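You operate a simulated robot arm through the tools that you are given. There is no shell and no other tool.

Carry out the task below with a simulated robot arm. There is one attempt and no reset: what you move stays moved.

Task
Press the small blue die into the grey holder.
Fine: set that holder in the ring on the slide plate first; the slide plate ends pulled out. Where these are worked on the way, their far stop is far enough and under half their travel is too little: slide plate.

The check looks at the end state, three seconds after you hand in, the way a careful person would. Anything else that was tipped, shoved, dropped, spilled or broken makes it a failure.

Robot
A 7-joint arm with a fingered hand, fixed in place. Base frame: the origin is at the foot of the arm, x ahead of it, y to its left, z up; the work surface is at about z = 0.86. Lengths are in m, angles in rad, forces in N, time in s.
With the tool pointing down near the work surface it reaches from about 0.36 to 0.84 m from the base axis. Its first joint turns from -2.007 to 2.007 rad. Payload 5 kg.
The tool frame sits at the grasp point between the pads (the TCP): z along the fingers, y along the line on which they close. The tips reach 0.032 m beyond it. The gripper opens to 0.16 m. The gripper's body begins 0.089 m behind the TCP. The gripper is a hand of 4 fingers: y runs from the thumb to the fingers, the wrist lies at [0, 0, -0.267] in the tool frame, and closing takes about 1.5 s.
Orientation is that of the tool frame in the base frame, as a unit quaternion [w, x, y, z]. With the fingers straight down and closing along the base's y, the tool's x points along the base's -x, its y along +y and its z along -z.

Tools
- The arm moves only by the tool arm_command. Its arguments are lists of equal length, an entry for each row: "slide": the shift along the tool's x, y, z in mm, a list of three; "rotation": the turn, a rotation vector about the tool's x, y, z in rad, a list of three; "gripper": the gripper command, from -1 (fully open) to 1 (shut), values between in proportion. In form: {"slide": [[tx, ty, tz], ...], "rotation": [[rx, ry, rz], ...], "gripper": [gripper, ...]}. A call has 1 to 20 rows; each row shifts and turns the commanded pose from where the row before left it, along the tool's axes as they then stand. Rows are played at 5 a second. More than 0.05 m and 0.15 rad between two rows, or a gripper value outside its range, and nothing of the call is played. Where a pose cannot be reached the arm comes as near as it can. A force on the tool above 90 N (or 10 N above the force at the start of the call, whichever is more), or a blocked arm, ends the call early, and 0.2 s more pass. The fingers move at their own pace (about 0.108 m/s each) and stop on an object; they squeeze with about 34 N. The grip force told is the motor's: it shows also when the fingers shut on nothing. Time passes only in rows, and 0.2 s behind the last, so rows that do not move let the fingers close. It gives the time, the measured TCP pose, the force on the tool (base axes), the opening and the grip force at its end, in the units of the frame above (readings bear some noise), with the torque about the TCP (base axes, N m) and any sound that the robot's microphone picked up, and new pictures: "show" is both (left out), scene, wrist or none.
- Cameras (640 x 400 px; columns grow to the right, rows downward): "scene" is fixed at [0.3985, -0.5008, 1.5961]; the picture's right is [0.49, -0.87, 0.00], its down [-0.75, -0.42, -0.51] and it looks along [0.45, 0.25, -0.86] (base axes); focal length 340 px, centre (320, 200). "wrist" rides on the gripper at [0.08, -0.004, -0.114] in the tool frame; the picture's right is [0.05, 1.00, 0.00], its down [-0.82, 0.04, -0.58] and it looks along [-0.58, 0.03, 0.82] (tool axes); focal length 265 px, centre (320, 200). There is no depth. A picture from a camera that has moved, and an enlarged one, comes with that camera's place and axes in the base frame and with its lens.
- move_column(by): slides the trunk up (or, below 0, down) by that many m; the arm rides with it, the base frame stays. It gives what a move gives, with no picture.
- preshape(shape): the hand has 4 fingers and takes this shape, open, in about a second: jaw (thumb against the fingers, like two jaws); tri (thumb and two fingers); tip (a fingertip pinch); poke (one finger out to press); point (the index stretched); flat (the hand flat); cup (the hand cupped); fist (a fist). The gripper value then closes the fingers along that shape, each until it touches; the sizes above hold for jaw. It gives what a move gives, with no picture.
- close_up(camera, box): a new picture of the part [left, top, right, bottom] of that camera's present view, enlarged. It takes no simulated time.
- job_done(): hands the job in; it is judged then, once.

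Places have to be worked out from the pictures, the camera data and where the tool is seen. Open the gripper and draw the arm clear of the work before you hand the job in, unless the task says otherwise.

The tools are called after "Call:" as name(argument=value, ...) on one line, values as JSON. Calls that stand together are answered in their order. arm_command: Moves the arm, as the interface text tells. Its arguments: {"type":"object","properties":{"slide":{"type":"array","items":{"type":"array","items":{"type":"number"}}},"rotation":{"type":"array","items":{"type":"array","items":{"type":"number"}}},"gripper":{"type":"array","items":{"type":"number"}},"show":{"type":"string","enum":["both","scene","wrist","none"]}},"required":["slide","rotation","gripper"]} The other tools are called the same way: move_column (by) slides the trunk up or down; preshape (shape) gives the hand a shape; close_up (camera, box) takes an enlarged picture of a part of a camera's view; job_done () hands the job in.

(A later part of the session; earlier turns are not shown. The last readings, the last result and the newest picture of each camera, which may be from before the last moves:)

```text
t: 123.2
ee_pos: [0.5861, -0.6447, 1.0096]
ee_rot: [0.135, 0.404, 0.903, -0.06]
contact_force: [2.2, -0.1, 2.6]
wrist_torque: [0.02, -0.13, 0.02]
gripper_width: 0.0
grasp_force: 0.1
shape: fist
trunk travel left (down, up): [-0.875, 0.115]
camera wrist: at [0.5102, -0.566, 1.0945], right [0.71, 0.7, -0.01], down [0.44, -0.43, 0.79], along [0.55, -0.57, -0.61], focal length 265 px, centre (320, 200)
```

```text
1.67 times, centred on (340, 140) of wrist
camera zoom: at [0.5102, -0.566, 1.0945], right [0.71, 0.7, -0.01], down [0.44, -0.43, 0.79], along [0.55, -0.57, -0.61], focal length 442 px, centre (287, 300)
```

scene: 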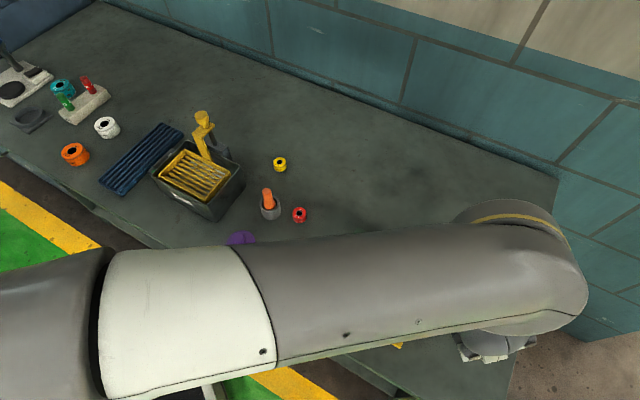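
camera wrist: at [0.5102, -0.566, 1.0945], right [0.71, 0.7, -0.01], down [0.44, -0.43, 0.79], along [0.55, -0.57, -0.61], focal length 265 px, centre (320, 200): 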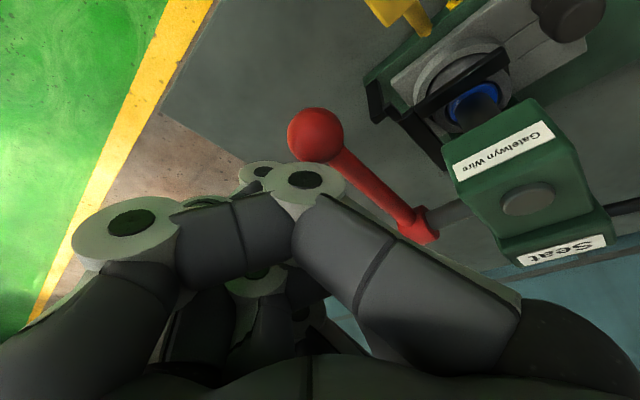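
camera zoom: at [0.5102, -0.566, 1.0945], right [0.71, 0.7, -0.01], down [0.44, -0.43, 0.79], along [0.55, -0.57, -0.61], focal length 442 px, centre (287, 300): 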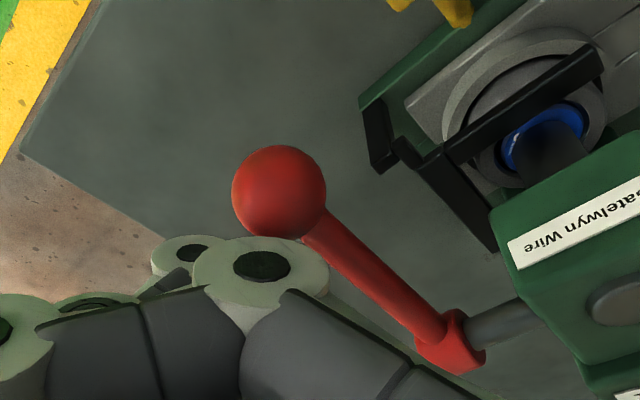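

Excellent visibility and little resistance. I continue.

Call:
arm_command(slide=[[2.6, -0.4, 6.5], [2.4, 0.2, 6.5], [2.2, 0.6, 6.5], [0, 0, 0]], rotation=[[0, 0, 0], [0, 0, 0], [0, 0, 0], [0, 0, 0]], gripper=[1, 1, 1, 1], show="wrist")

Call:
close_up(camera="wrist", box=[160, 20, 520, 260])

```text
t: 124.2
ee_pos: [0.584, -0.6489, 0.9949]
ee_rot: [0.141, 0.403, 0.902, -0.064]
contact_force: [4.4, -17.7, 31.4]
wrist_torque: [-0.3, -0.14, 0.05]
gripper_width: 0.0002
grasp_force: 0.1
shape: fist
trunk travel left (down, up): [-0.875, 0.115]
camera wrist: at [0.5076, -0.5685, 1.0795], right [0.71, 0.7, -0.02], down [0.43, -0.42, 0.8], along [0.55, -0.58, -0.6], focal length 265 px, centre (320, 200)
```

wrist: 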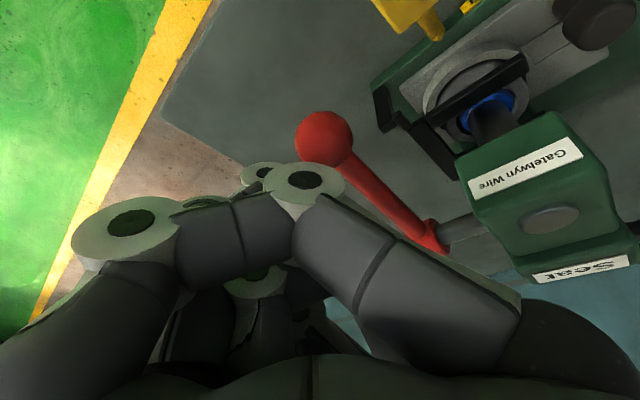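

```text
1.67 times, centred on (340, 140) of wrist
camera zoom: at [0.5076, -0.5685, 1.0795], right [0.71, 0.7, -0.02], down [0.43, -0.42, 0.8], along [0.55, -0.58, -0.6], focal length 442 px, centre (287, 300)
```

zoom: 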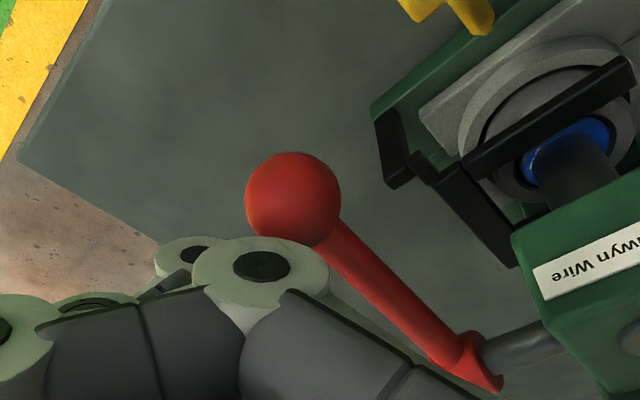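

Now 31 N: the ram rests on the die. I press a little harder in small steps to see if it goes further.

Call:
arm_command(slide=[[0.8, -0.6, 2.5], [0.8, -0.6, 2.5], [0, 0, 0]], rotation=[[0, 0, 0], [0, 0, 0], [0, 0, 0]], gripper=[1, 1, 1], show="wrist")

Call:
close_up(camera="wrist", box=[160, 20, 520, 260])

```text
t: 125.0
ee_pos: [0.5835, -0.6505, 0.9929]
ee_rot: [0.143, 0.403, 0.901, -0.065]
contact_force: [0.2, -22.5, 40.2]
wrist_torque: [-0.25, -0.07, 0.01]
gripper_width: 0.0
grasp_force: 0.2
shape: fist
trunk travel left (down, up): [-0.875, 0.115]
camera wrist: at [0.5068, -0.5697, 1.0762], right [0.71, 0.7, -0.02], down [0.43, -0.42, 0.8], along [0.56, -0.58, -0.6], focal length 265 px, centre (320, 200)
```

wrist: 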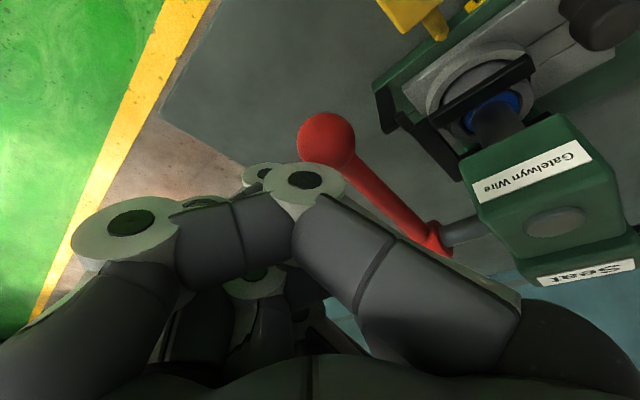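

```text
1.67 times, centred on (340, 140) of wrist
camera zoom: at [0.5068, -0.5697, 1.0762], right [0.71, 0.7, -0.02], down [0.43, -0.42, 0.8], along [0.56, -0.58, -0.6], focal length 442 px, centre (287, 300)
```

zoom: 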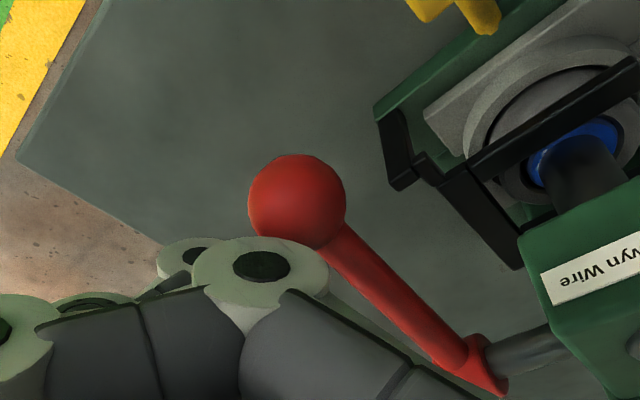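

Stiff now (about 46 N total). One more firm push toward 65–70 N to be sure it's home.

Call:
arm_command(slide=[[1, 2, 3], [1, 2, 3], [0.8, 1, 3], [0, 0, 0]], rotation=[[0, 0, 0], [0, 0, 0], [0, 0, 0], [0, 0, 0]], gripper=[1, 1, 1, 1], show="wrist")

Call:
close_up(camera="wrist", box=[160, 20, 520, 260])

```text
t: 126.0
ee_pos: [0.5921, -0.649, 0.9882]
ee_rot: [0.147, 0.401, 0.902, -0.066]
contact_force: [18.4, -26.6, 45.4]
wrist_torque: [-0.36, 0.05, 0.15]
gripper_width: 0.0
grasp_force: 0.1
shape: fist
trunk travel left (down, up): [-0.875, 0.115]
camera wrist: at [0.5152, -0.5675, 1.0703], right [0.71, 0.7, -0.02], down [0.43, -0.41, 0.81], along [0.56, -0.58, -0.59], focal length 265 px, centre (320, 200)
```

wrist: 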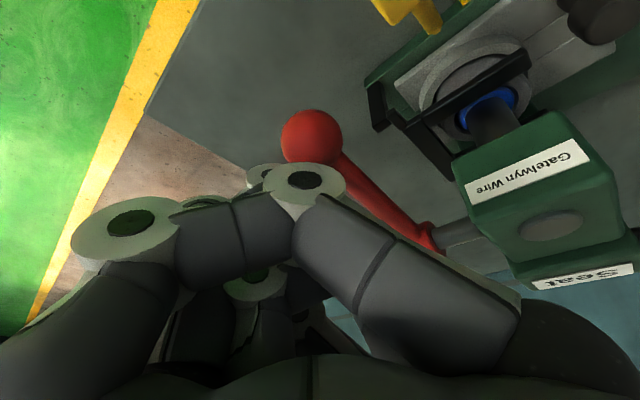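

```text
1.67 times, centred on (340, 140) of wrist
camera zoom: at [0.5152, -0.5675, 1.0703], right [0.71, 0.7, -0.02], down [0.43, -0.41, 0.81], along [0.56, -0.58, -0.59], focal length 442 px, centre (287, 300)
```

zoom: 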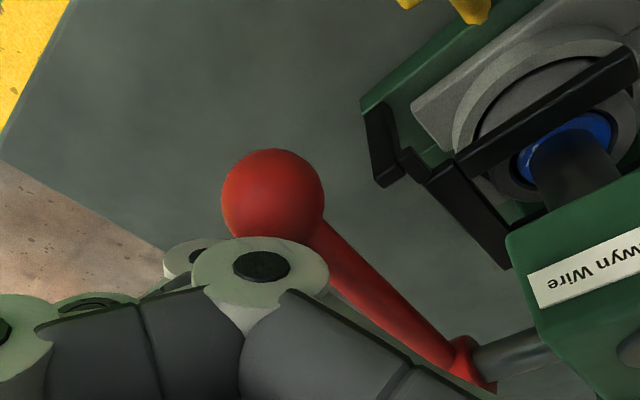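

It no longer moves at about 56 N, so the press stroke is complete. I back off along the arc, letting the lever return, then rise clear.

Call:
arm_command(slide=[[-2, -4, -8], [-3, 0, -10], [-3, 0, -12], [-3, 0, -15], [-3, 1, -18], [-3, 1, -20], [0, 0, -25], [30, 15, -20], [40, 20, 0], [40, 20, 0], [0, 0, 0]], rotation=[[0, 0, 0], [0, 0, 0], [0, 0, 0], [0, 0, 0], [0, 0, 0], [0, 0, 0], [0, 0, 0], [0, 0, 0], [0, 0, 0], [0, 0, 0], [0, 0, 0]], gripper=[1, 1, 1, 1, 1, 1, 1, 1, 1, 1, 1])

Call:
close_up(camera="wrist", box=[280, 60, 480, 220])

Call:
close_up(camera="scene", box=[390, 230, 490, 330])

```text
t: 128.4
ee_pos: [0.5449, -0.515, 1.0675]
ee_rot: [0.135, 0.404, 0.903, -0.059]
contact_force: [-0.2, -0.2, -0.9]
wrist_torque: [0.04, -0.05, 0.01]
gripper_width: 0.0
grasp_force: 0.0
shape: fist
trunk travel left (down, up): [-0.875, 0.115]
camera wrist: at [0.4691, -0.4357, 1.1524], right [0.71, 0.7, -0.01], down [0.44, -0.43, 0.79], along [0.55, -0.57, -0.61], focal length 265 px, centre (320, 200)
```

scene: 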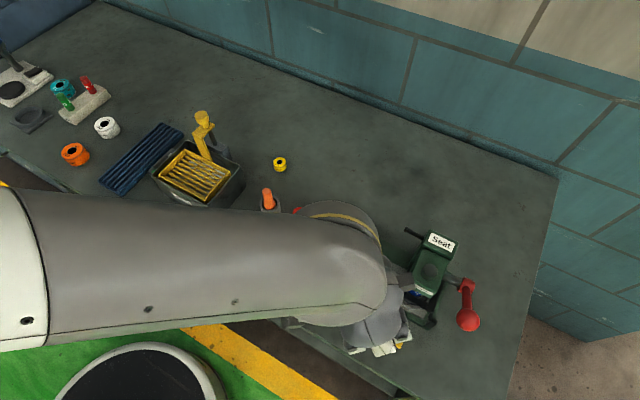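
wrist: 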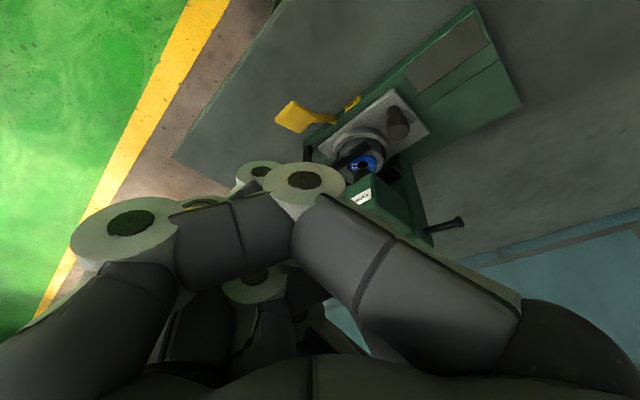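

```text
2.50 times, centred on (380, 140) of wrist
camera zoom: at [0.4691, -0.4357, 1.1524], right [0.71, 0.7, -0.01], down [0.44, -0.43, 0.79], along [0.55, -0.57, -0.61], focal length 664 px, centre (170, 350)
```

zoom: 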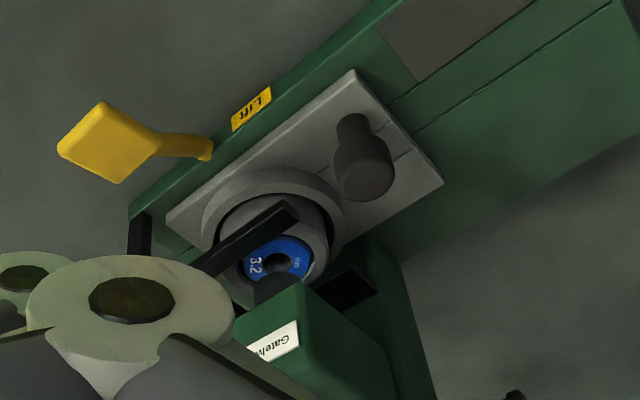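

```text
4.00 times, centred on (440, 280) of scene
camera zoom: at [0.3985, -0.5008, 1.5961], right [0.49, -0.87, 0.0], down [-0.75, -0.42, -0.51], along [0.45, 0.25, -0.86], focal length 1361 px, centre (-160, -120)
```

zoom: 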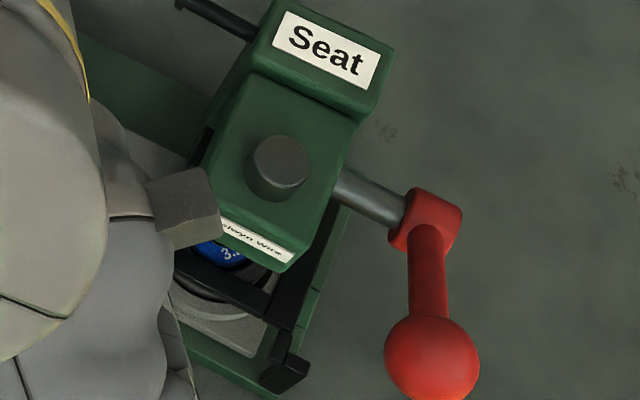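

The ram and lever are back up and the die sits flush in the holder. Now I need to pull the plate out by its knob: I rise, straighten, and take the tip shape for a thumb–middle pinch.

Call:
arm_command(slide=[[0, 0, -30], [0, 0, -30], [0, 0, 0], [0, 0, 0], [0, 0, 0], [0, 0, 0], [0, 0, 0]], rotation=[[0, 0, 0], [0, 0, 0], [0, 0.149, 0], [0, 0.149, 0], [0, 0, 0.105], [0, 0, 0.105], [0, 0, 0]], gripper=[1, 1, 1, 1, 1, 1, 1], show="none")

Call:
preshape(shape="tip")

```text
t: 130.0
ee_pos: [0.5328, -0.501, 1.1261]
ee_rot: [0.001, 0.503, 0.864, 0.0]
contact_force: [-0.3, 0.1, 0.3]
wrist_torque: [-0.01, 0.02, 0.01]
gripper_width: 0.0
grasp_force: 0.3
shape: fist
trunk travel left (down, up): [-0.875, 0.115]
```

```text
t: 130.9
ee_pos: [0.5331, -0.4997, 1.1257]
ee_rot: [-0.001, 0.502, 0.865, 0.0]
contact_force: [-0.6, 0.2, 0.1]
wrist_torque: [0.0, 0.02, -0.06]
gripper_width: 0.1596
grasp_force: 0.0
shape: tip
trunk travel left (down, up): [-0.875, 0.115]
```

Now I move above and slightly +y of the knob, lean the hand so the fingers point down and toward −y, and look.

Call:
arm_command(slide=[[-2.8, 44.8, 0], [-2.8, 44.8, 0], [-2.8, 44.8, 0], [0, 0, 0], [0, 0, 0], [0, 0, 0], [0, 0, 0]], rotation=[[0, 0, 0], [0, 0, 0], [0, 0, 0], [0.0583, -0.101, 0], [0.0583, -0.101, 0], [0.0583, -0.101, 0], [0, 0, 0]], gripper=[-0.8, -0.5, -0.2, 0.1, 0.25, 0.25, 0.25])

Call:
close_up(camera="wrist", box=[180, 60, 460, 240])

Call:
close_up(camera="scene", box=[330, 200, 450, 310])

```text
t: 132.5
ee_pos: [0.6511, -0.4413, 1.1258]
ee_rot: [0.087, 0.495, 0.852, -0.151]
contact_force: [-0.7, 0.1, 0.3]
wrist_torque: [-0.05, 0.01, 0.01]
gripper_width: 0.0605
grasp_force: 0.0
shape: tip
trunk travel left (down, up): [-0.875, 0.115]
camera wrist: at [0.6084, -0.3386, 1.2088], right [0.84, 0.51, -0.19], down [0.44, -0.45, 0.78], along [0.31, -0.74, -0.6], focal length 265 px, centre (320, 200)
```

scene: 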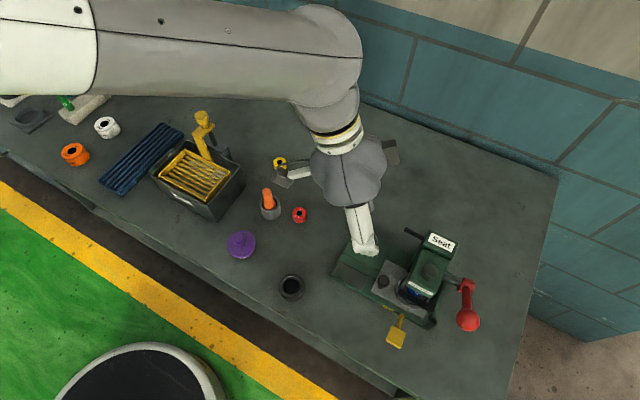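
wrist: 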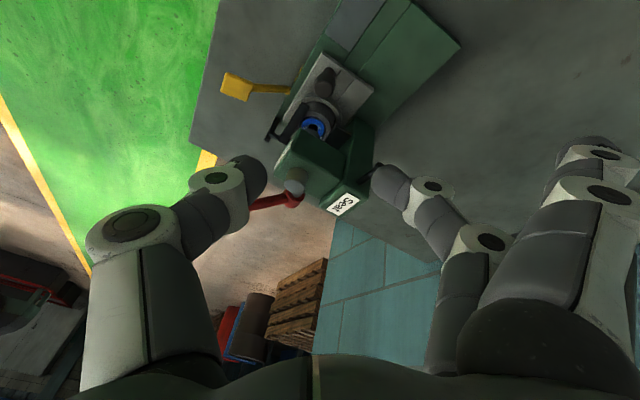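

```text
2.22 times, centred on (320, 150) of wrist
camera zoom: at [0.6084, -0.3386, 1.2088], right [0.84, 0.51, -0.19], down [0.44, -0.45, 0.78], along [0.31, -0.74, -0.6], focal length 590 px, centre (320, 311)
```

zoom: 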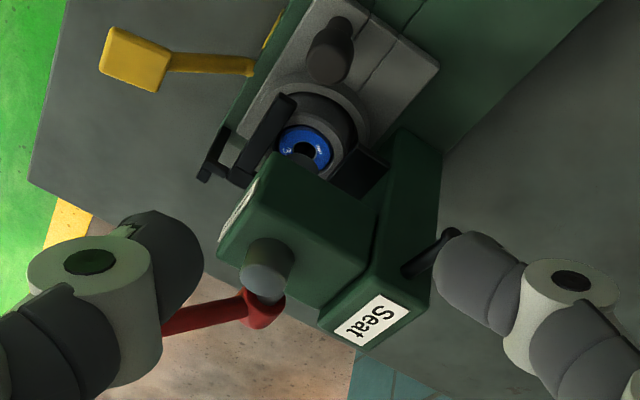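

```text
3.64 times, centred on (390, 255) of scene
camera zoom: at [0.3985, -0.5008, 1.5961], right [0.49, -0.87, 0.0], down [-0.75, -0.42, -0.51], along [0.45, 0.25, -0.86], focal length 1237 px, centre (66, 0)
```

zoom: 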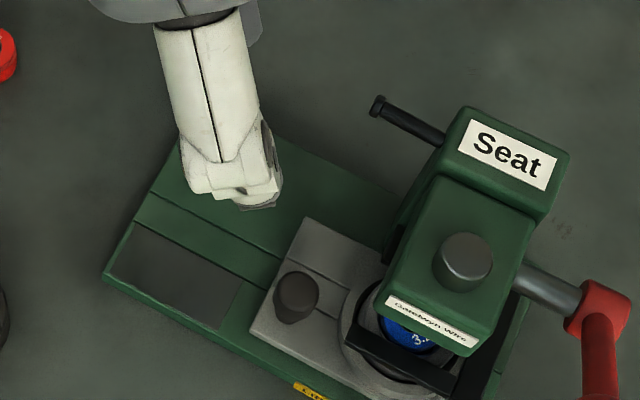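

Clear view: the knob is at about (0.652, -0.507). I descend along the tool axis in two stages toward it.

Call:
arm_command(slide=[[6, 5, 43], [2, 1.5, 43], [2, 1.2, 43], [0, 0, 0]], rotation=[[0, 0, 0], [0, 0, 0], [0, 0, 0], [0, 0, 0]], gripper=[0.25, 0.25, 0.25, 0.25])

Call:
close_up(camera="wrist", box=[180, 60, 460, 260])

Call:
close_up(camera="scene", box=[330, 200, 450, 310])

```text
t: 133.5
ee_pos: [0.6529, -0.4736, 0.9986]
ee_rot: [0.087, 0.495, 0.851, -0.151]
contact_force: [-0.3, 0.5, -0.9]
wrist_torque: [0.01, -0.01, 0.0]
gripper_width: 0.0609
grasp_force: 0.0
shape: tip
trunk travel left (down, up): [-0.875, 0.115]
camera wrist: at [0.6096, -0.3706, 1.0814], right [0.84, 0.51, -0.19], down [0.44, -0.45, 0.78], along [0.31, -0.74, -0.6], focal length 265 px, centre (320, 200)
```

scene: 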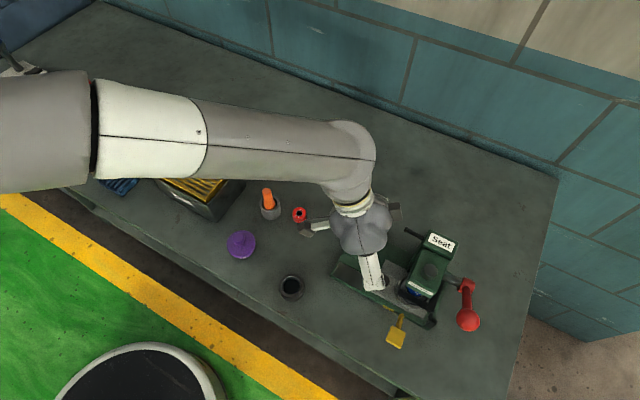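
wrist: 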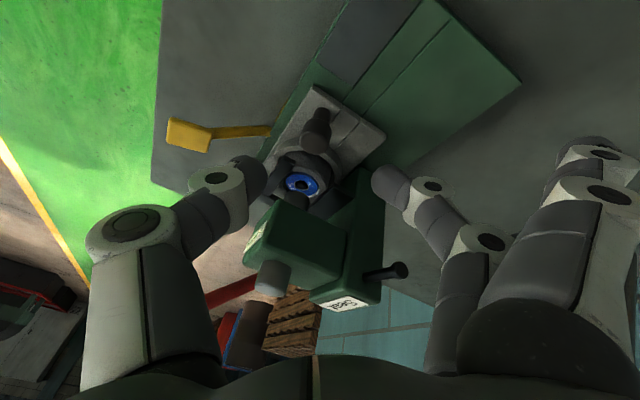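

```text
2.00 times, centred on (320, 160) of wrist
camera zoom: at [0.6096, -0.3706, 1.0814], right [0.84, 0.51, -0.19], down [0.44, -0.45, 0.78], along [0.31, -0.74, -0.6], focal length 531 px, centre (320, 280)
```

zoom: 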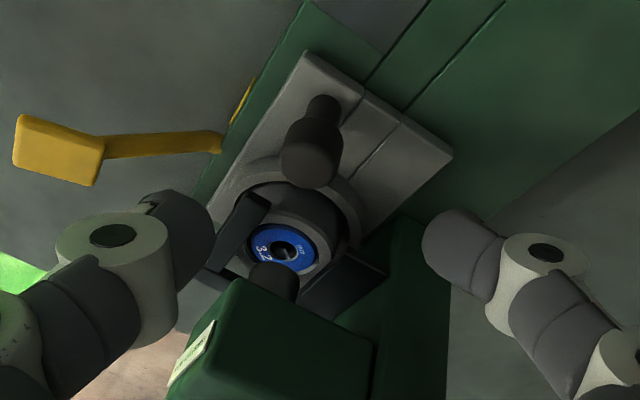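

```text
3.64 times, centred on (390, 255) of scene
camera zoom: at [0.3985, -0.5008, 1.5961], right [0.49, -0.87, 0.0], down [-0.75, -0.42, -0.51], along [0.45, 0.25, -0.86], focal length 1237 px, centre (66, 0)
```

zoom: 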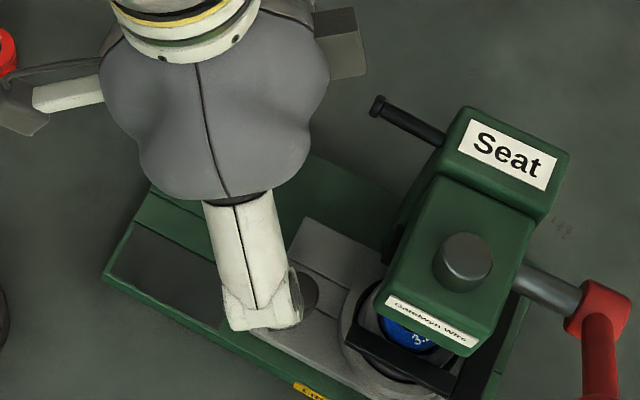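

The die is visibly flush in the holder. The knob is almost centred between thumb and middle finger; I advance 60 mm more with a small correction.

Call:
arm_command(slide=[[-2, -3, 20], [0, 0, 20], [0, 0, 20], [0, 0, 0]], rotation=[[0, 0, 0], [0, 0, 0], [0, 0, 0], [0, 0, 0]], gripper=[0.25, 0.25, 0.25, 0.25])

Call:
close_up(camera="wrist", box=[180, 90, 460, 290])

Call:
close_up(camera="scene", box=[340, 220, 440, 310])

```text
t: 134.5
ee_pos: [0.6503, -0.4964, 0.9436]
ee_rot: [0.087, 0.494, 0.852, -0.151]
contact_force: [0.9, -0.2, 0.9]
wrist_torque: [0.01, -0.01, 0.0]
gripper_width: 0.0604
grasp_force: 0.1
shape: tip
trunk travel left (down, up): [-0.875, 0.115]
camera wrist: at [0.6076, -0.3932, 1.0269], right [0.84, 0.51, -0.19], down [0.44, -0.45, 0.78], along [0.31, -0.74, -0.6], focal length 265 px, centre (320, 200)
```

scene: 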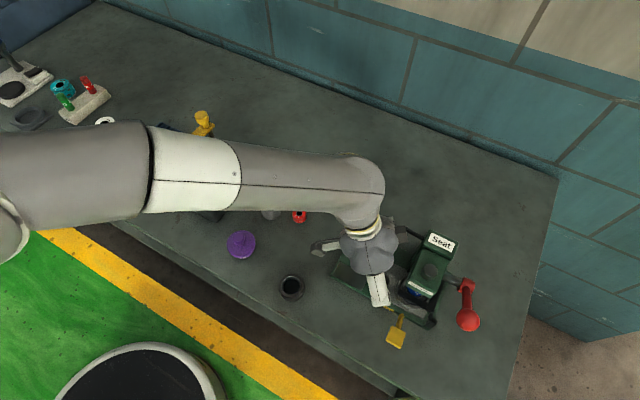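
wrist: 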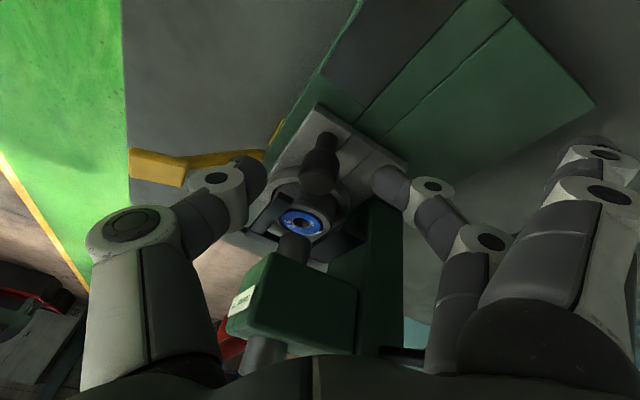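

```text
2.00 times, centred on (320, 190) of wrist
camera zoom: at [0.6076, -0.3932, 1.0269], right [0.84, 0.51, -0.19], down [0.44, -0.45, 0.78], along [0.31, -0.74, -0.6], focal length 531 px, centre (320, 220)
```

zoom: 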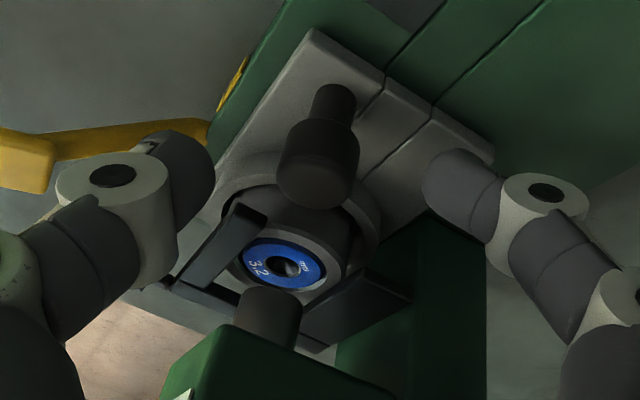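

```text
4.44 times, centred on (390, 265) of scene
camera zoom: at [0.3985, -0.5008, 1.5961], right [0.49, -0.87, 0.0], down [-0.75, -0.42, -0.51], along [0.45, 0.25, -0.86], focal length 1512 px, centre (9, -89)
```

zoom: 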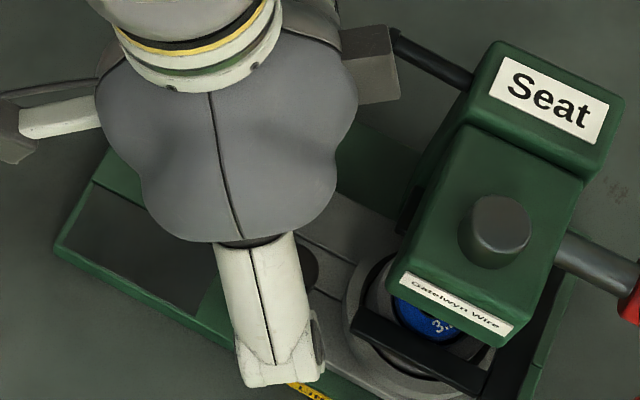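

The knob head is now between the two fingertips. I advance 6 mm more and close the pinch.

Call:
arm_command(slide=[[2, 0, 6], [0, 0, 0], [0, 0, 0], [0, 0, 0], [0, 0, 0], [0, 0, 0]], rotation=[[0, 0, 0], [0, 0, 0], [0, 0, 0], [0, 0, 0], [0, 0, 0], [0, 0, 0]], gripper=[0.25, 0.4, 0.55, 0.7, 0.8, 0.8])

Call:
close_up(camera="wrist", box=[180, 90, 460, 290])

Call:
close_up(camera="scene", box=[340, 220, 440, 310])

```text
t: 135.9
ee_pos: [0.6496, -0.4961, 0.9372]
ee_rot: [0.086, 0.495, 0.851, -0.151]
contact_force: [-1.9, 0.6, -1.4]
wrist_torque: [0.12, -0.08, 0.02]
gripper_width: 0.0173
grasp_force: 33.8
shape: tip
trunk travel left (down, up): [-0.875, 0.115]
camera wrist: at [0.6068, -0.3939, 1.0211], right [0.84, 0.51, -0.19], down [0.44, -0.45, 0.78], along [0.31, -0.74, -0.6], focal length 265 px, centre (320, 200)
```

scene: 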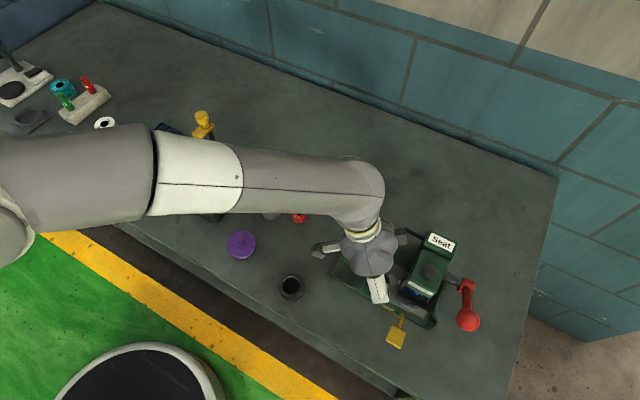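
wrist: 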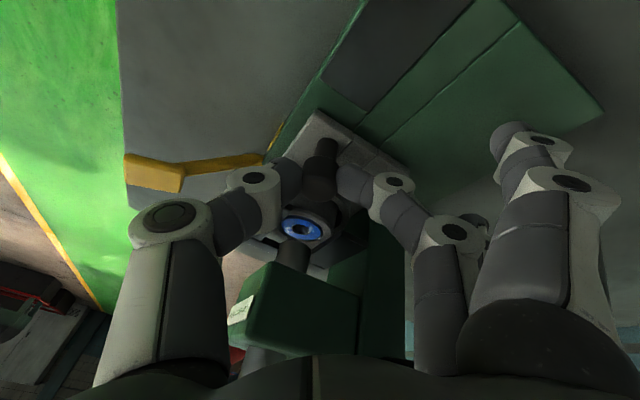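

```text
2.00 times, centred on (320, 190) of wrist
camera zoom: at [0.6068, -0.3939, 1.0211], right [0.84, 0.51, -0.19], down [0.44, -0.45, 0.78], along [0.31, -0.74, -0.6], focal length 531 px, centre (320, 220)
```

zoom: 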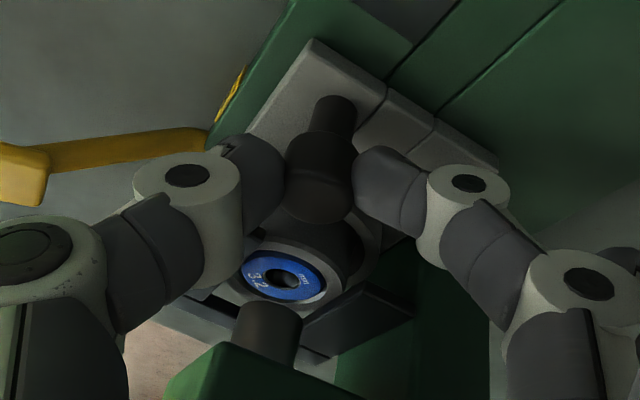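

```text
4.44 times, centred on (390, 265) of scene
camera zoom: at [0.3985, -0.5008, 1.5961], right [0.49, -0.87, 0.0], down [-0.75, -0.42, -0.51], along [0.45, 0.25, -0.86], focal length 1512 px, centre (9, -89)
```

zoom: 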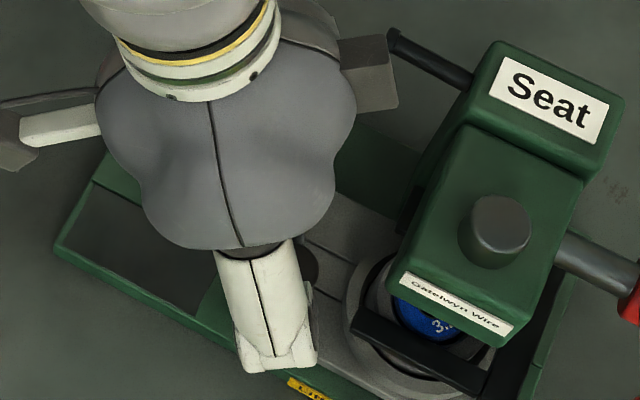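

A solid 34 N pinch on the knob. I pull straight along +y, 50 mm first.

Call:
arm_command(slide=[[4.06, 2.35, -1.7], [4.06, 2.35, -1.7], [4.06, 2.35, -1.7], [4.06, 2.35, -1.7], [4.06, 2.35, -1.7], [4.06, 2.35, -1.7], [4.06, 2.35, -1.7], [4.06, 2.35, -1.7], [4.06, 2.35, -1.7], [4.06, 2.35, -1.7], [0, 0, 0]], rotation=[[0, 0, 0], [0, 0, 0], [0, 0, 0], [0, 0, 0], [0, 0, 0], [0, 0, 0], [0, 0, 0], [0, 0, 0], [0, 0, 0], [0, 0, 0], [0, 0, 0]], gripper=[0.8, 0.8, 0.8, 0.8, 0.8, 0.8, 0.8, 0.8, 0.8, 0.8, 0.8])

Call:
close_up(camera="wrist", box=[180, 90, 460, 290])

Call:
close_up(camera="scene", box=[320, 220, 440, 310])

```text
t: 138.3
ee_pos: [0.6505, -0.448, 0.9378]
ee_rot: [0.087, 0.494, 0.852, -0.15]
contact_force: [-14.8, 1.1, -16.6]
wrist_torque: [0.2, 0.12, -0.15]
gripper_width: 0.0162
grasp_force: 34.0
shape: tip
trunk travel left (down, up): [-0.875, 0.115]
camera wrist: at [0.608, -0.3445, 1.022], right [0.84, 0.51, -0.19], down [0.44, -0.45, 0.78], along [0.31, -0.74, -0.6], focal length 265 px, centre (320, 200)
```

scene: 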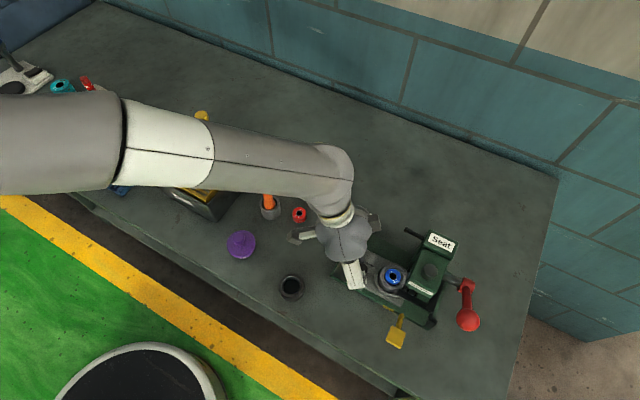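
wrist: 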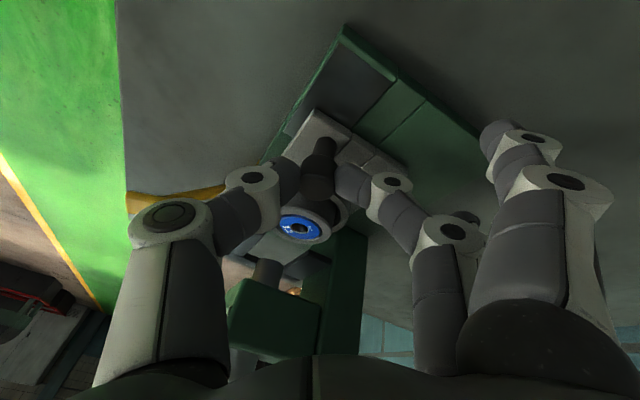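

```text
2.00 times, centred on (320, 190) of wrist
camera zoom: at [0.608, -0.3445, 1.022], right [0.84, 0.51, -0.19], down [0.44, -0.45, 0.78], along [0.31, -0.74, -0.6], focal length 531 px, centre (320, 220)
```

zoom: 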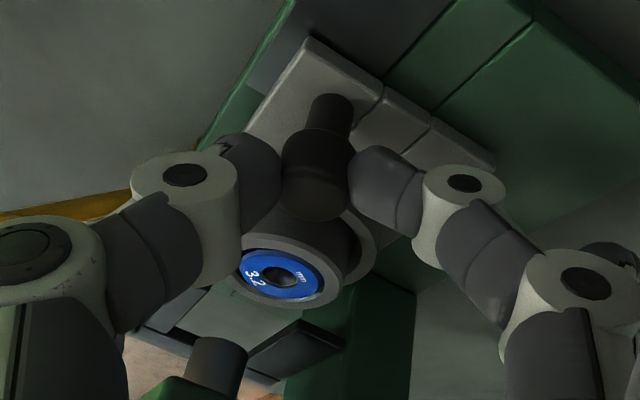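

```text
4.44 times, centred on (380, 265) of scene
camera zoom: at [0.3985, -0.5008, 1.5961], right [0.49, -0.87, 0.0], down [-0.75, -0.42, -0.51], along [0.45, 0.25, -0.86], focal length 1512 px, centre (53, -89)
```

zoom: 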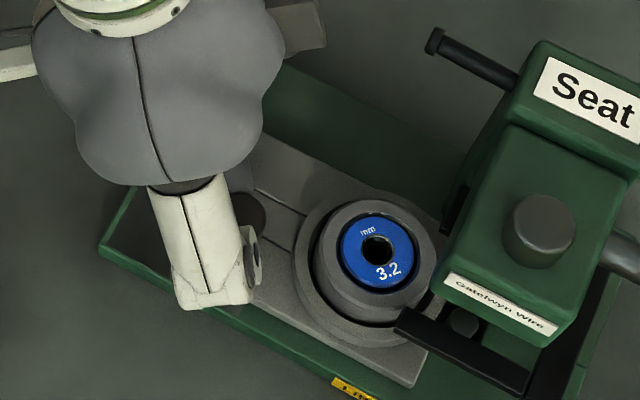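

The plate slides out with the holder and flush die. I relieve the small side load and pull another 40 mm.

Call:
arm_command(slide=[[0.8, -0.7, 0.9], [4.06, 2.35, -1.7], [4.06, 2.35, -1.7], [4.06, 2.35, -1.7], [4.06, 2.35, -1.7], [4.06, 2.35, -1.7], [4.06, 2.35, -1.7], [4.06, 2.35, -1.7], [0, 0, 0]], rotation=[[0, 0, 0], [0, 0, 0], [0, 0, 0], [0, 0, 0], [0, 0, 0], [0, 0, 0], [0, 0, 0], [0, 0, 0], [0, 0, 0]], gripper=[0.8, 0.8, 0.8, 0.8, 0.8, 0.8, 0.8, 0.8, 0.8])

Call:
close_up(camera="scene", box=[320, 210, 440, 310])

```text
t: 140.3
ee_pos: [0.6505, -0.4113, 0.938]
ee_rot: [0.087, 0.494, 0.852, -0.15]
contact_force: [-12.6, 1.8, -11.0]
wrist_torque: [0.17, 0.13, -0.12]
gripper_width: 0.0161
grasp_force: 33.6
shape: tip
trunk travel left (down, up): [-0.875, 0.115]
camera wrist: at [0.6077, -0.3089, 1.0217], right [0.84, 0.51, -0.19], down [0.44, -0.45, 0.78], along [0.31, -0.74, -0.6], focal length 265 px, centre (320, 200)
```

scene: 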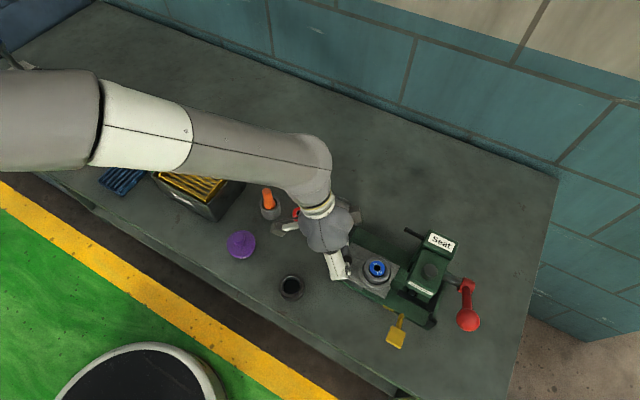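
wrist: 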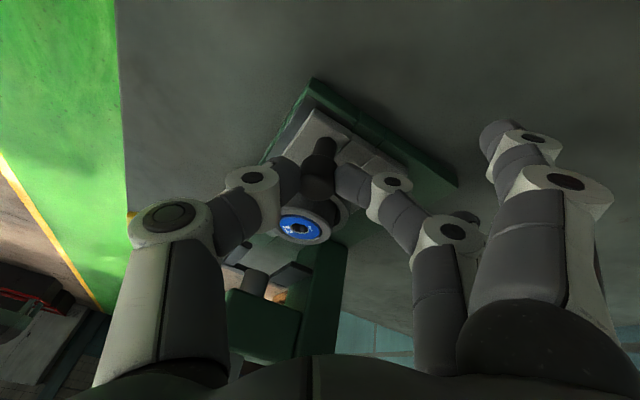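

```text
4.00 times, centred on (380, 260) of scene
camera zoom: at [0.3985, -0.5008, 1.5961], right [0.49, -0.87, 0.0], down [-0.75, -0.42, -0.51], along [0.45, 0.25, -0.86], focal length 1361 px, centre (80, -40)
```

zoom: 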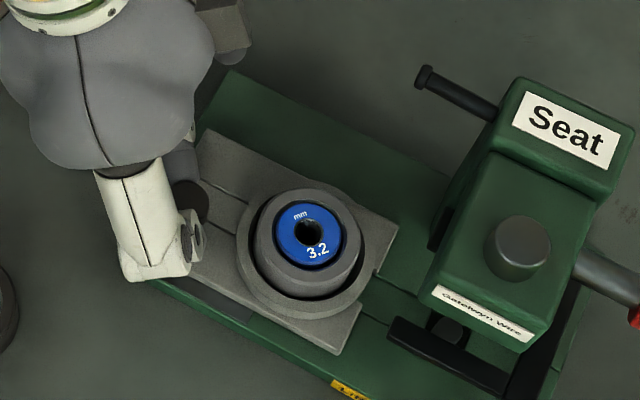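

About 85 mm out. I pull the rest in small steps to the outer stop.

Call:
arm_command(slide=[[0.8, -0.7, 0.7], [2.44, 1.41, -1.03], [2.44, 1.41, -1.03], [2.44, 1.41, -1.03], [0, 0, 0]], rotation=[[0, 0, 0], [0, 0, 0], [0, 0, 0], [0, 0, 0], [0, 0, 0]], gripper=[0.8, 0.8, 0.8, 0.8, 0.8], show="none")

Call:
arm_command(slide=[[1.6, 0.94, -0.7], [1.6, 0.94, -0.7], [0, 0, 0]], rotation=[[0, 0, 0], [0, 0, 0], [0, 0, 0]], gripper=[0.8, 0.8, 0.8])

Call:
close_up(camera="scene", box=[320, 210, 440, 310])

```text
t: 141.5
ee_pos: [0.6497, -0.4052, 0.9386]
ee_rot: [0.088, 0.494, 0.852, -0.151]
contact_force: [-5.0, -8.3, -3.8]
wrist_torque: [-0.04, 0.03, -0.02]
gripper_width: 0.0161
grasp_force: 34.5
shape: tip
trunk travel left (down, up): [-0.875, 0.115]
```

```text
t: 142.3
ee_pos: [0.6502, -0.4045, 0.9378]
ee_rot: [0.086, 0.495, 0.852, -0.151]
contact_force: [2.0, -27.5, -1.1]
wrist_torque: [-0.43, -0.12, 0.16]
gripper_width: 0.0155
grasp_force: 34.3
shape: tip
trunk travel left (down, up): [-0.875, 0.115]
camera wrist: at [0.6073, -0.3015, 1.021], right [0.84, 0.51, -0.19], down [0.44, -0.45, 0.78], along [0.31, -0.74, -0.6], focal length 265 px, centre (320, 200)
```

scene: 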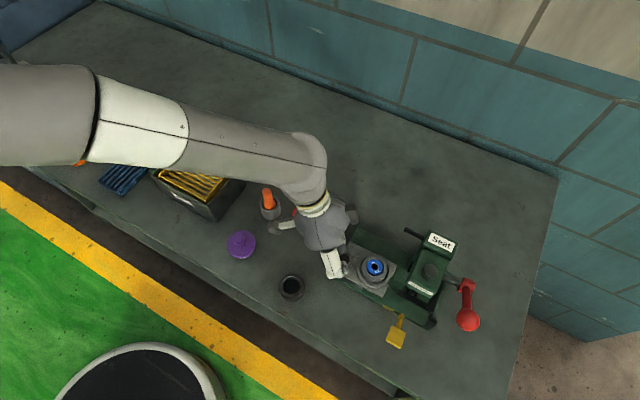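
wrist: 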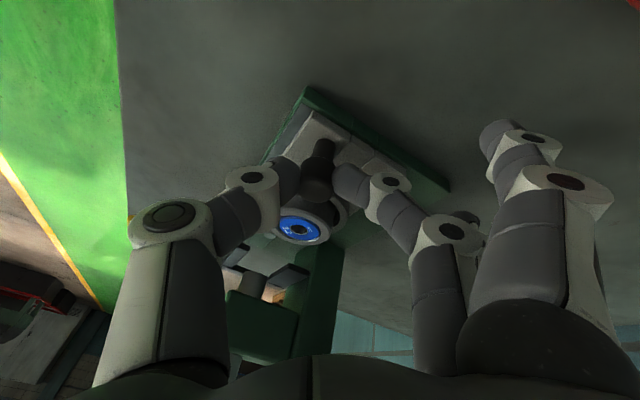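

```text
4.00 times, centred on (380, 260) of scene
camera zoom: at [0.3985, -0.5008, 1.5961], right [0.49, -0.87, 0.0], down [-0.75, -0.42, -0.51], along [0.45, 0.25, -0.86], focal length 1361 px, centre (80, -40)
```

zoom: 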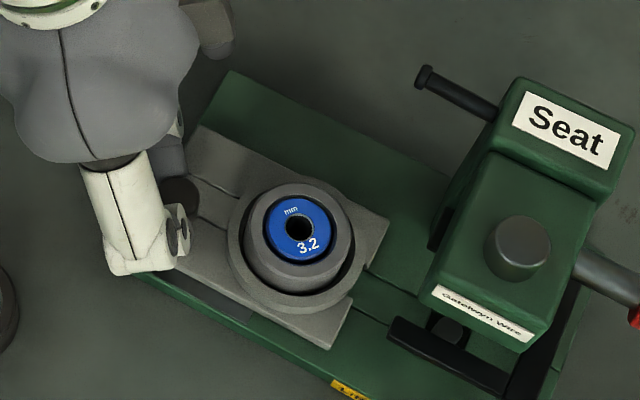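

The plate is at its outer stop (27 N). I relax slightly, open the pinch, and withdraw upward along the tool axis.

Call:
arm_command(slide=[[-1.6, -0.9, 0.6], [0, 0, 0], [0, 0, 0], [0, 0, 0], [0, 0, -10], [0, 0, -30], [0, 0, -40], [0, 0, -40], [0, 0, -40], [0, 0, 0]], rotation=[[0, 0, 0], [0, 0, 0], [0, 0, 0], [0, 0, 0], [0, 0, 0], [0, 0, 0], [0, 0, 0], [0, 0, 0], [0, 0, 0], [0, 0, 0]], gripper=[0.7, 0.5, 0.3, 0.2, 0.2, 0.2, 0.2, 0.2, 0.2, 0.2])

Call:
close_up(camera="scene", box=[330, 220, 430, 300])

Call:
close_up(camera="wrist", box=[240, 60, 420, 200])

```text
t: 144.5
ee_pos: [0.6512, -0.3467, 1.0863]
ee_rot: [0.086, 0.494, 0.852, -0.151]
contact_force: [0.1, 0.6, -0.3]
wrist_torque: [0.0, 0.04, -0.02]
gripper_width: 0.0635
grasp_force: 0.2
shape: tip
trunk travel left (down, up): [-0.875, 0.115]
camera wrist: at [0.6083, -0.2437, 1.17], right [0.84, 0.51, -0.19], down [0.44, -0.45, 0.78], along [0.31, -0.74, -0.6], focal length 265 px, centre (320, 200)
```

scene: 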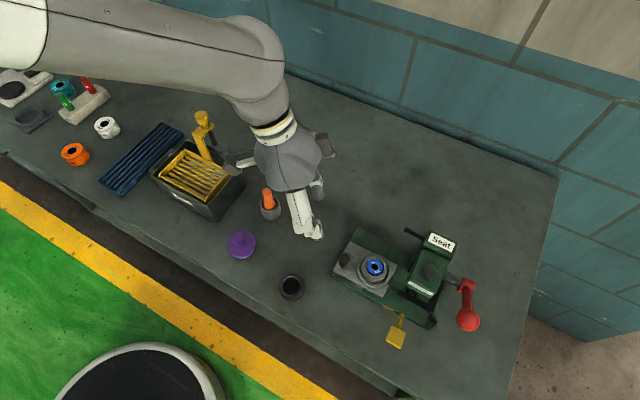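
wrist: 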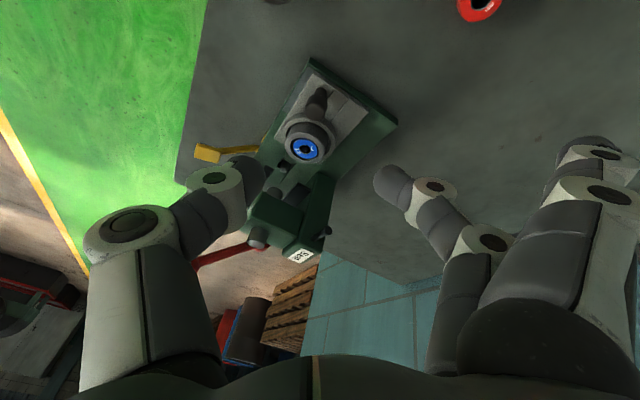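

```text
5.00 times, centred on (380, 260) of scene
camera zoom: at [0.3985, -0.5008, 1.5961], right [0.49, -0.87, 0.0], down [-0.75, -0.42, -0.51], along [0.45, 0.25, -0.86], focal length 1701 px, centre (20, -100)
```

zoom: 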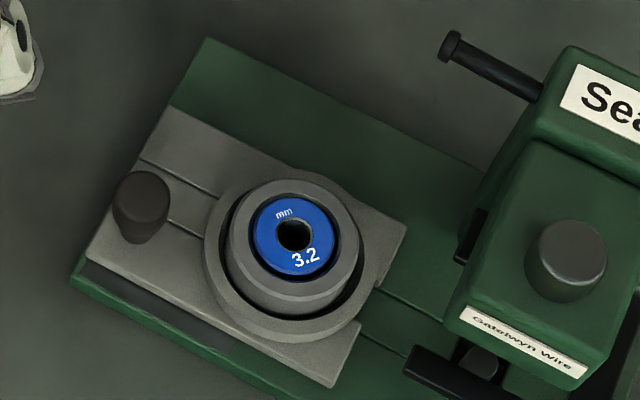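

```text
2.86 times, centred on (330, 130) of wrist
camera zoom: at [0.6083, -0.2437, 1.17], right [0.84, 0.51, -0.19], down [0.44, -0.45, 0.78], along [0.31, -0.74, -0.6], focal length 758 px, centre (291, 400)
```

zoom: 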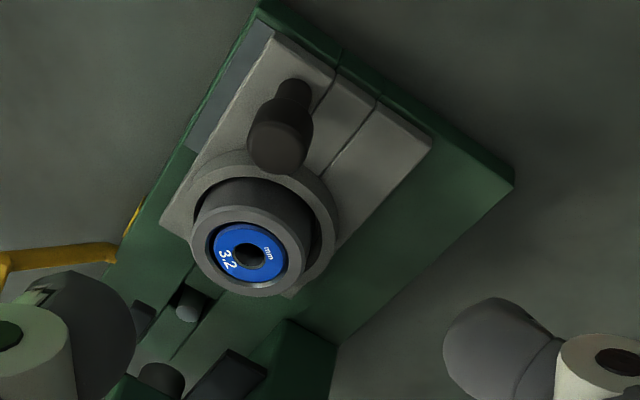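

The plate is out with the holder in its ring. I take one sharp close-up of die and holder, and one of the rest of the bench, to verify.

Call:
close_up(camera="scene", box=[355, 245, 395, 285])

Call:
close_up(camera="scene", box=[220, 140, 360, 310])

Call:
close_up(camera="wrist", box=[285, 115, 345, 165])

```text
10.00 times, centred on (375, 265) of scene
camera zoom: at [0.3985, -0.5008, 1.5961], right [0.49, -0.87, 0.0], down [-0.75, -0.42, -0.51], along [0.45, 0.25, -0.86], focal length 3402 px, centre (-230, -450)
```

zoom: 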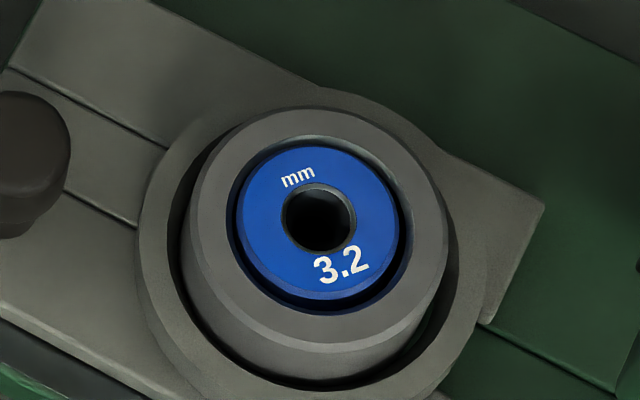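

```text
2.35 times, centred on (290, 225) of scene
camera zoom: at [0.3985, -0.5008, 1.5961], right [0.49, -0.87, 0.0], down [-0.75, -0.42, -0.51], along [0.45, 0.25, -0.86], focal length 801 px, centre (391, 141)
```

zoom: 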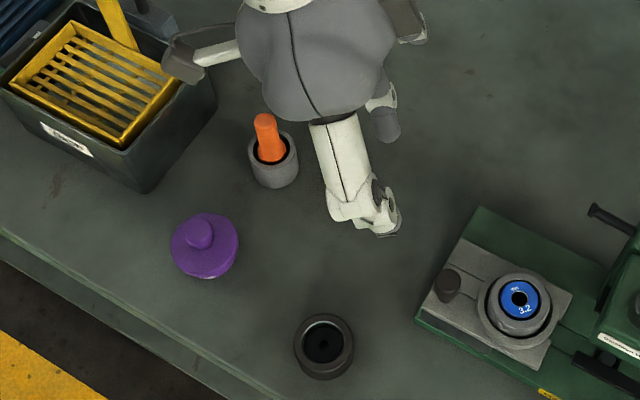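

```text
8.00 times, centred on (315, 140) of wrist
camera zoom: at [0.6083, -0.2437, 1.17], right [0.84, 0.51, -0.19], down [0.44, -0.45, 0.78], along [0.31, -0.74, -0.6], focal length 2123 px, centre (360, 680)
```

zoom: 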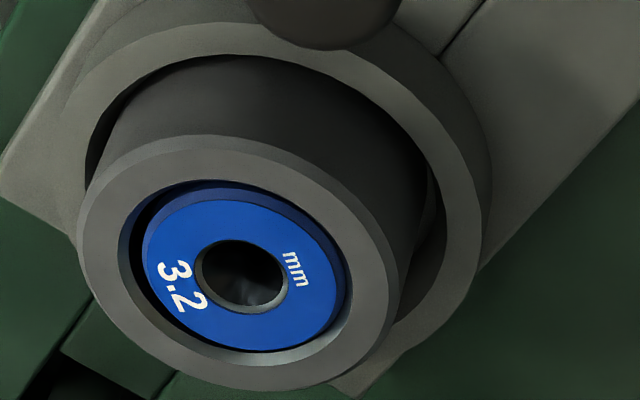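

Verified: the blue die is level and flush in the grey holder, the holder is in the ring, and the plate is at its outer stop with the neighbours undisturbed. I open the hand and draw the arm clear.

Call:
arm_command(slide=[[-11.9, -6.9, -37.6], [-11.9, -6.9, -37.6], [-11.9, -6.9, -37.6], [0, 0, 0], [0, 0, 0], [0, 0, 0], [30, -20, 0], [40, -20, 0], [30, -20, 0], [0, 0, 0]], rotation=[[0, 0, 0], [0, 0, 0], [0, 0, 0], [-0.0583, 0.101, 0], [-0.0583, 0.101, 0], [-0.0583, 0.101, 0], [0, 0, 0], [0, 0, 0], [0, 0, 0], [0, 0, 0]], gripper=[0.2, 0.2, 0.0, -0.3, -0.6, -0.8, -1, -1, -1, -1])

Call:
close_up(camera="scene", box=[220, 140, 500, 340])

```text
t: 146.7
ee_pos: [0.5501, -0.2884, 1.2063]
ee_rot: [-0.001, 0.502, 0.865, 0.0]
contact_force: [0.5, -0.1, -0.4]
wrist_torque: [0.01, 0.03, 0.01]
gripper_width: 0.1597
grasp_force: 0.2
shape: tip
trunk travel left (down, up): [-0.875, 0.115]
camera wrist: at [0.507, -0.22, 1.32], right [0.84, 0.54, 0.0], down [0.44, -0.69, 0.58], along [0.31, -0.49, -0.82], focal length 265 px, centre (320, 200)
```

scene: 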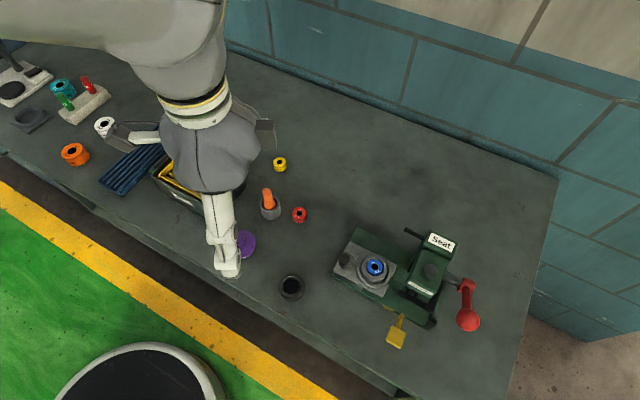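
wrist: 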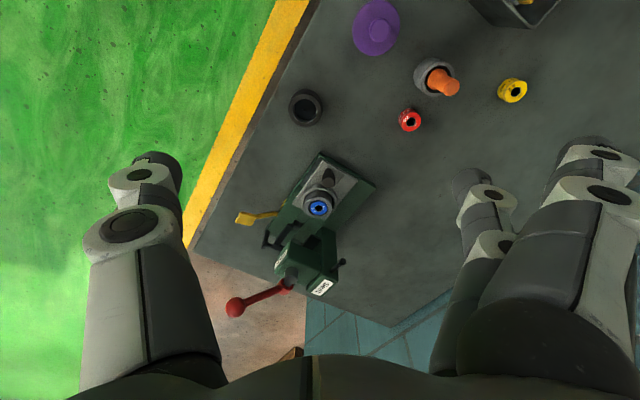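

```text
2.00 times, centred on (360, 240) of scene
camera zoom: at [0.3985, -0.5008, 1.5961], right [0.49, -0.87, 0.0], down [-0.75, -0.42, -0.51], along [0.45, 0.25, -0.86], focal length 680 px, centre (240, 120)
```

zoom: 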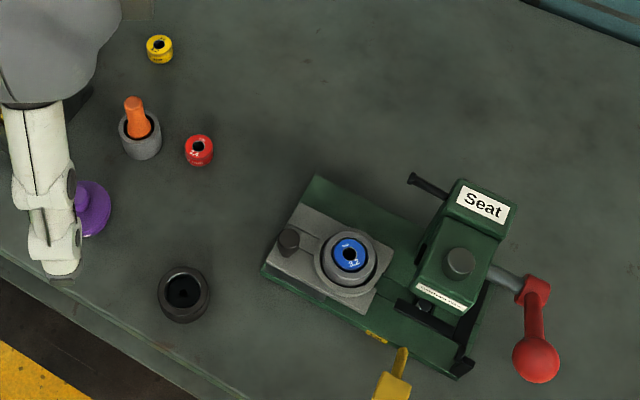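

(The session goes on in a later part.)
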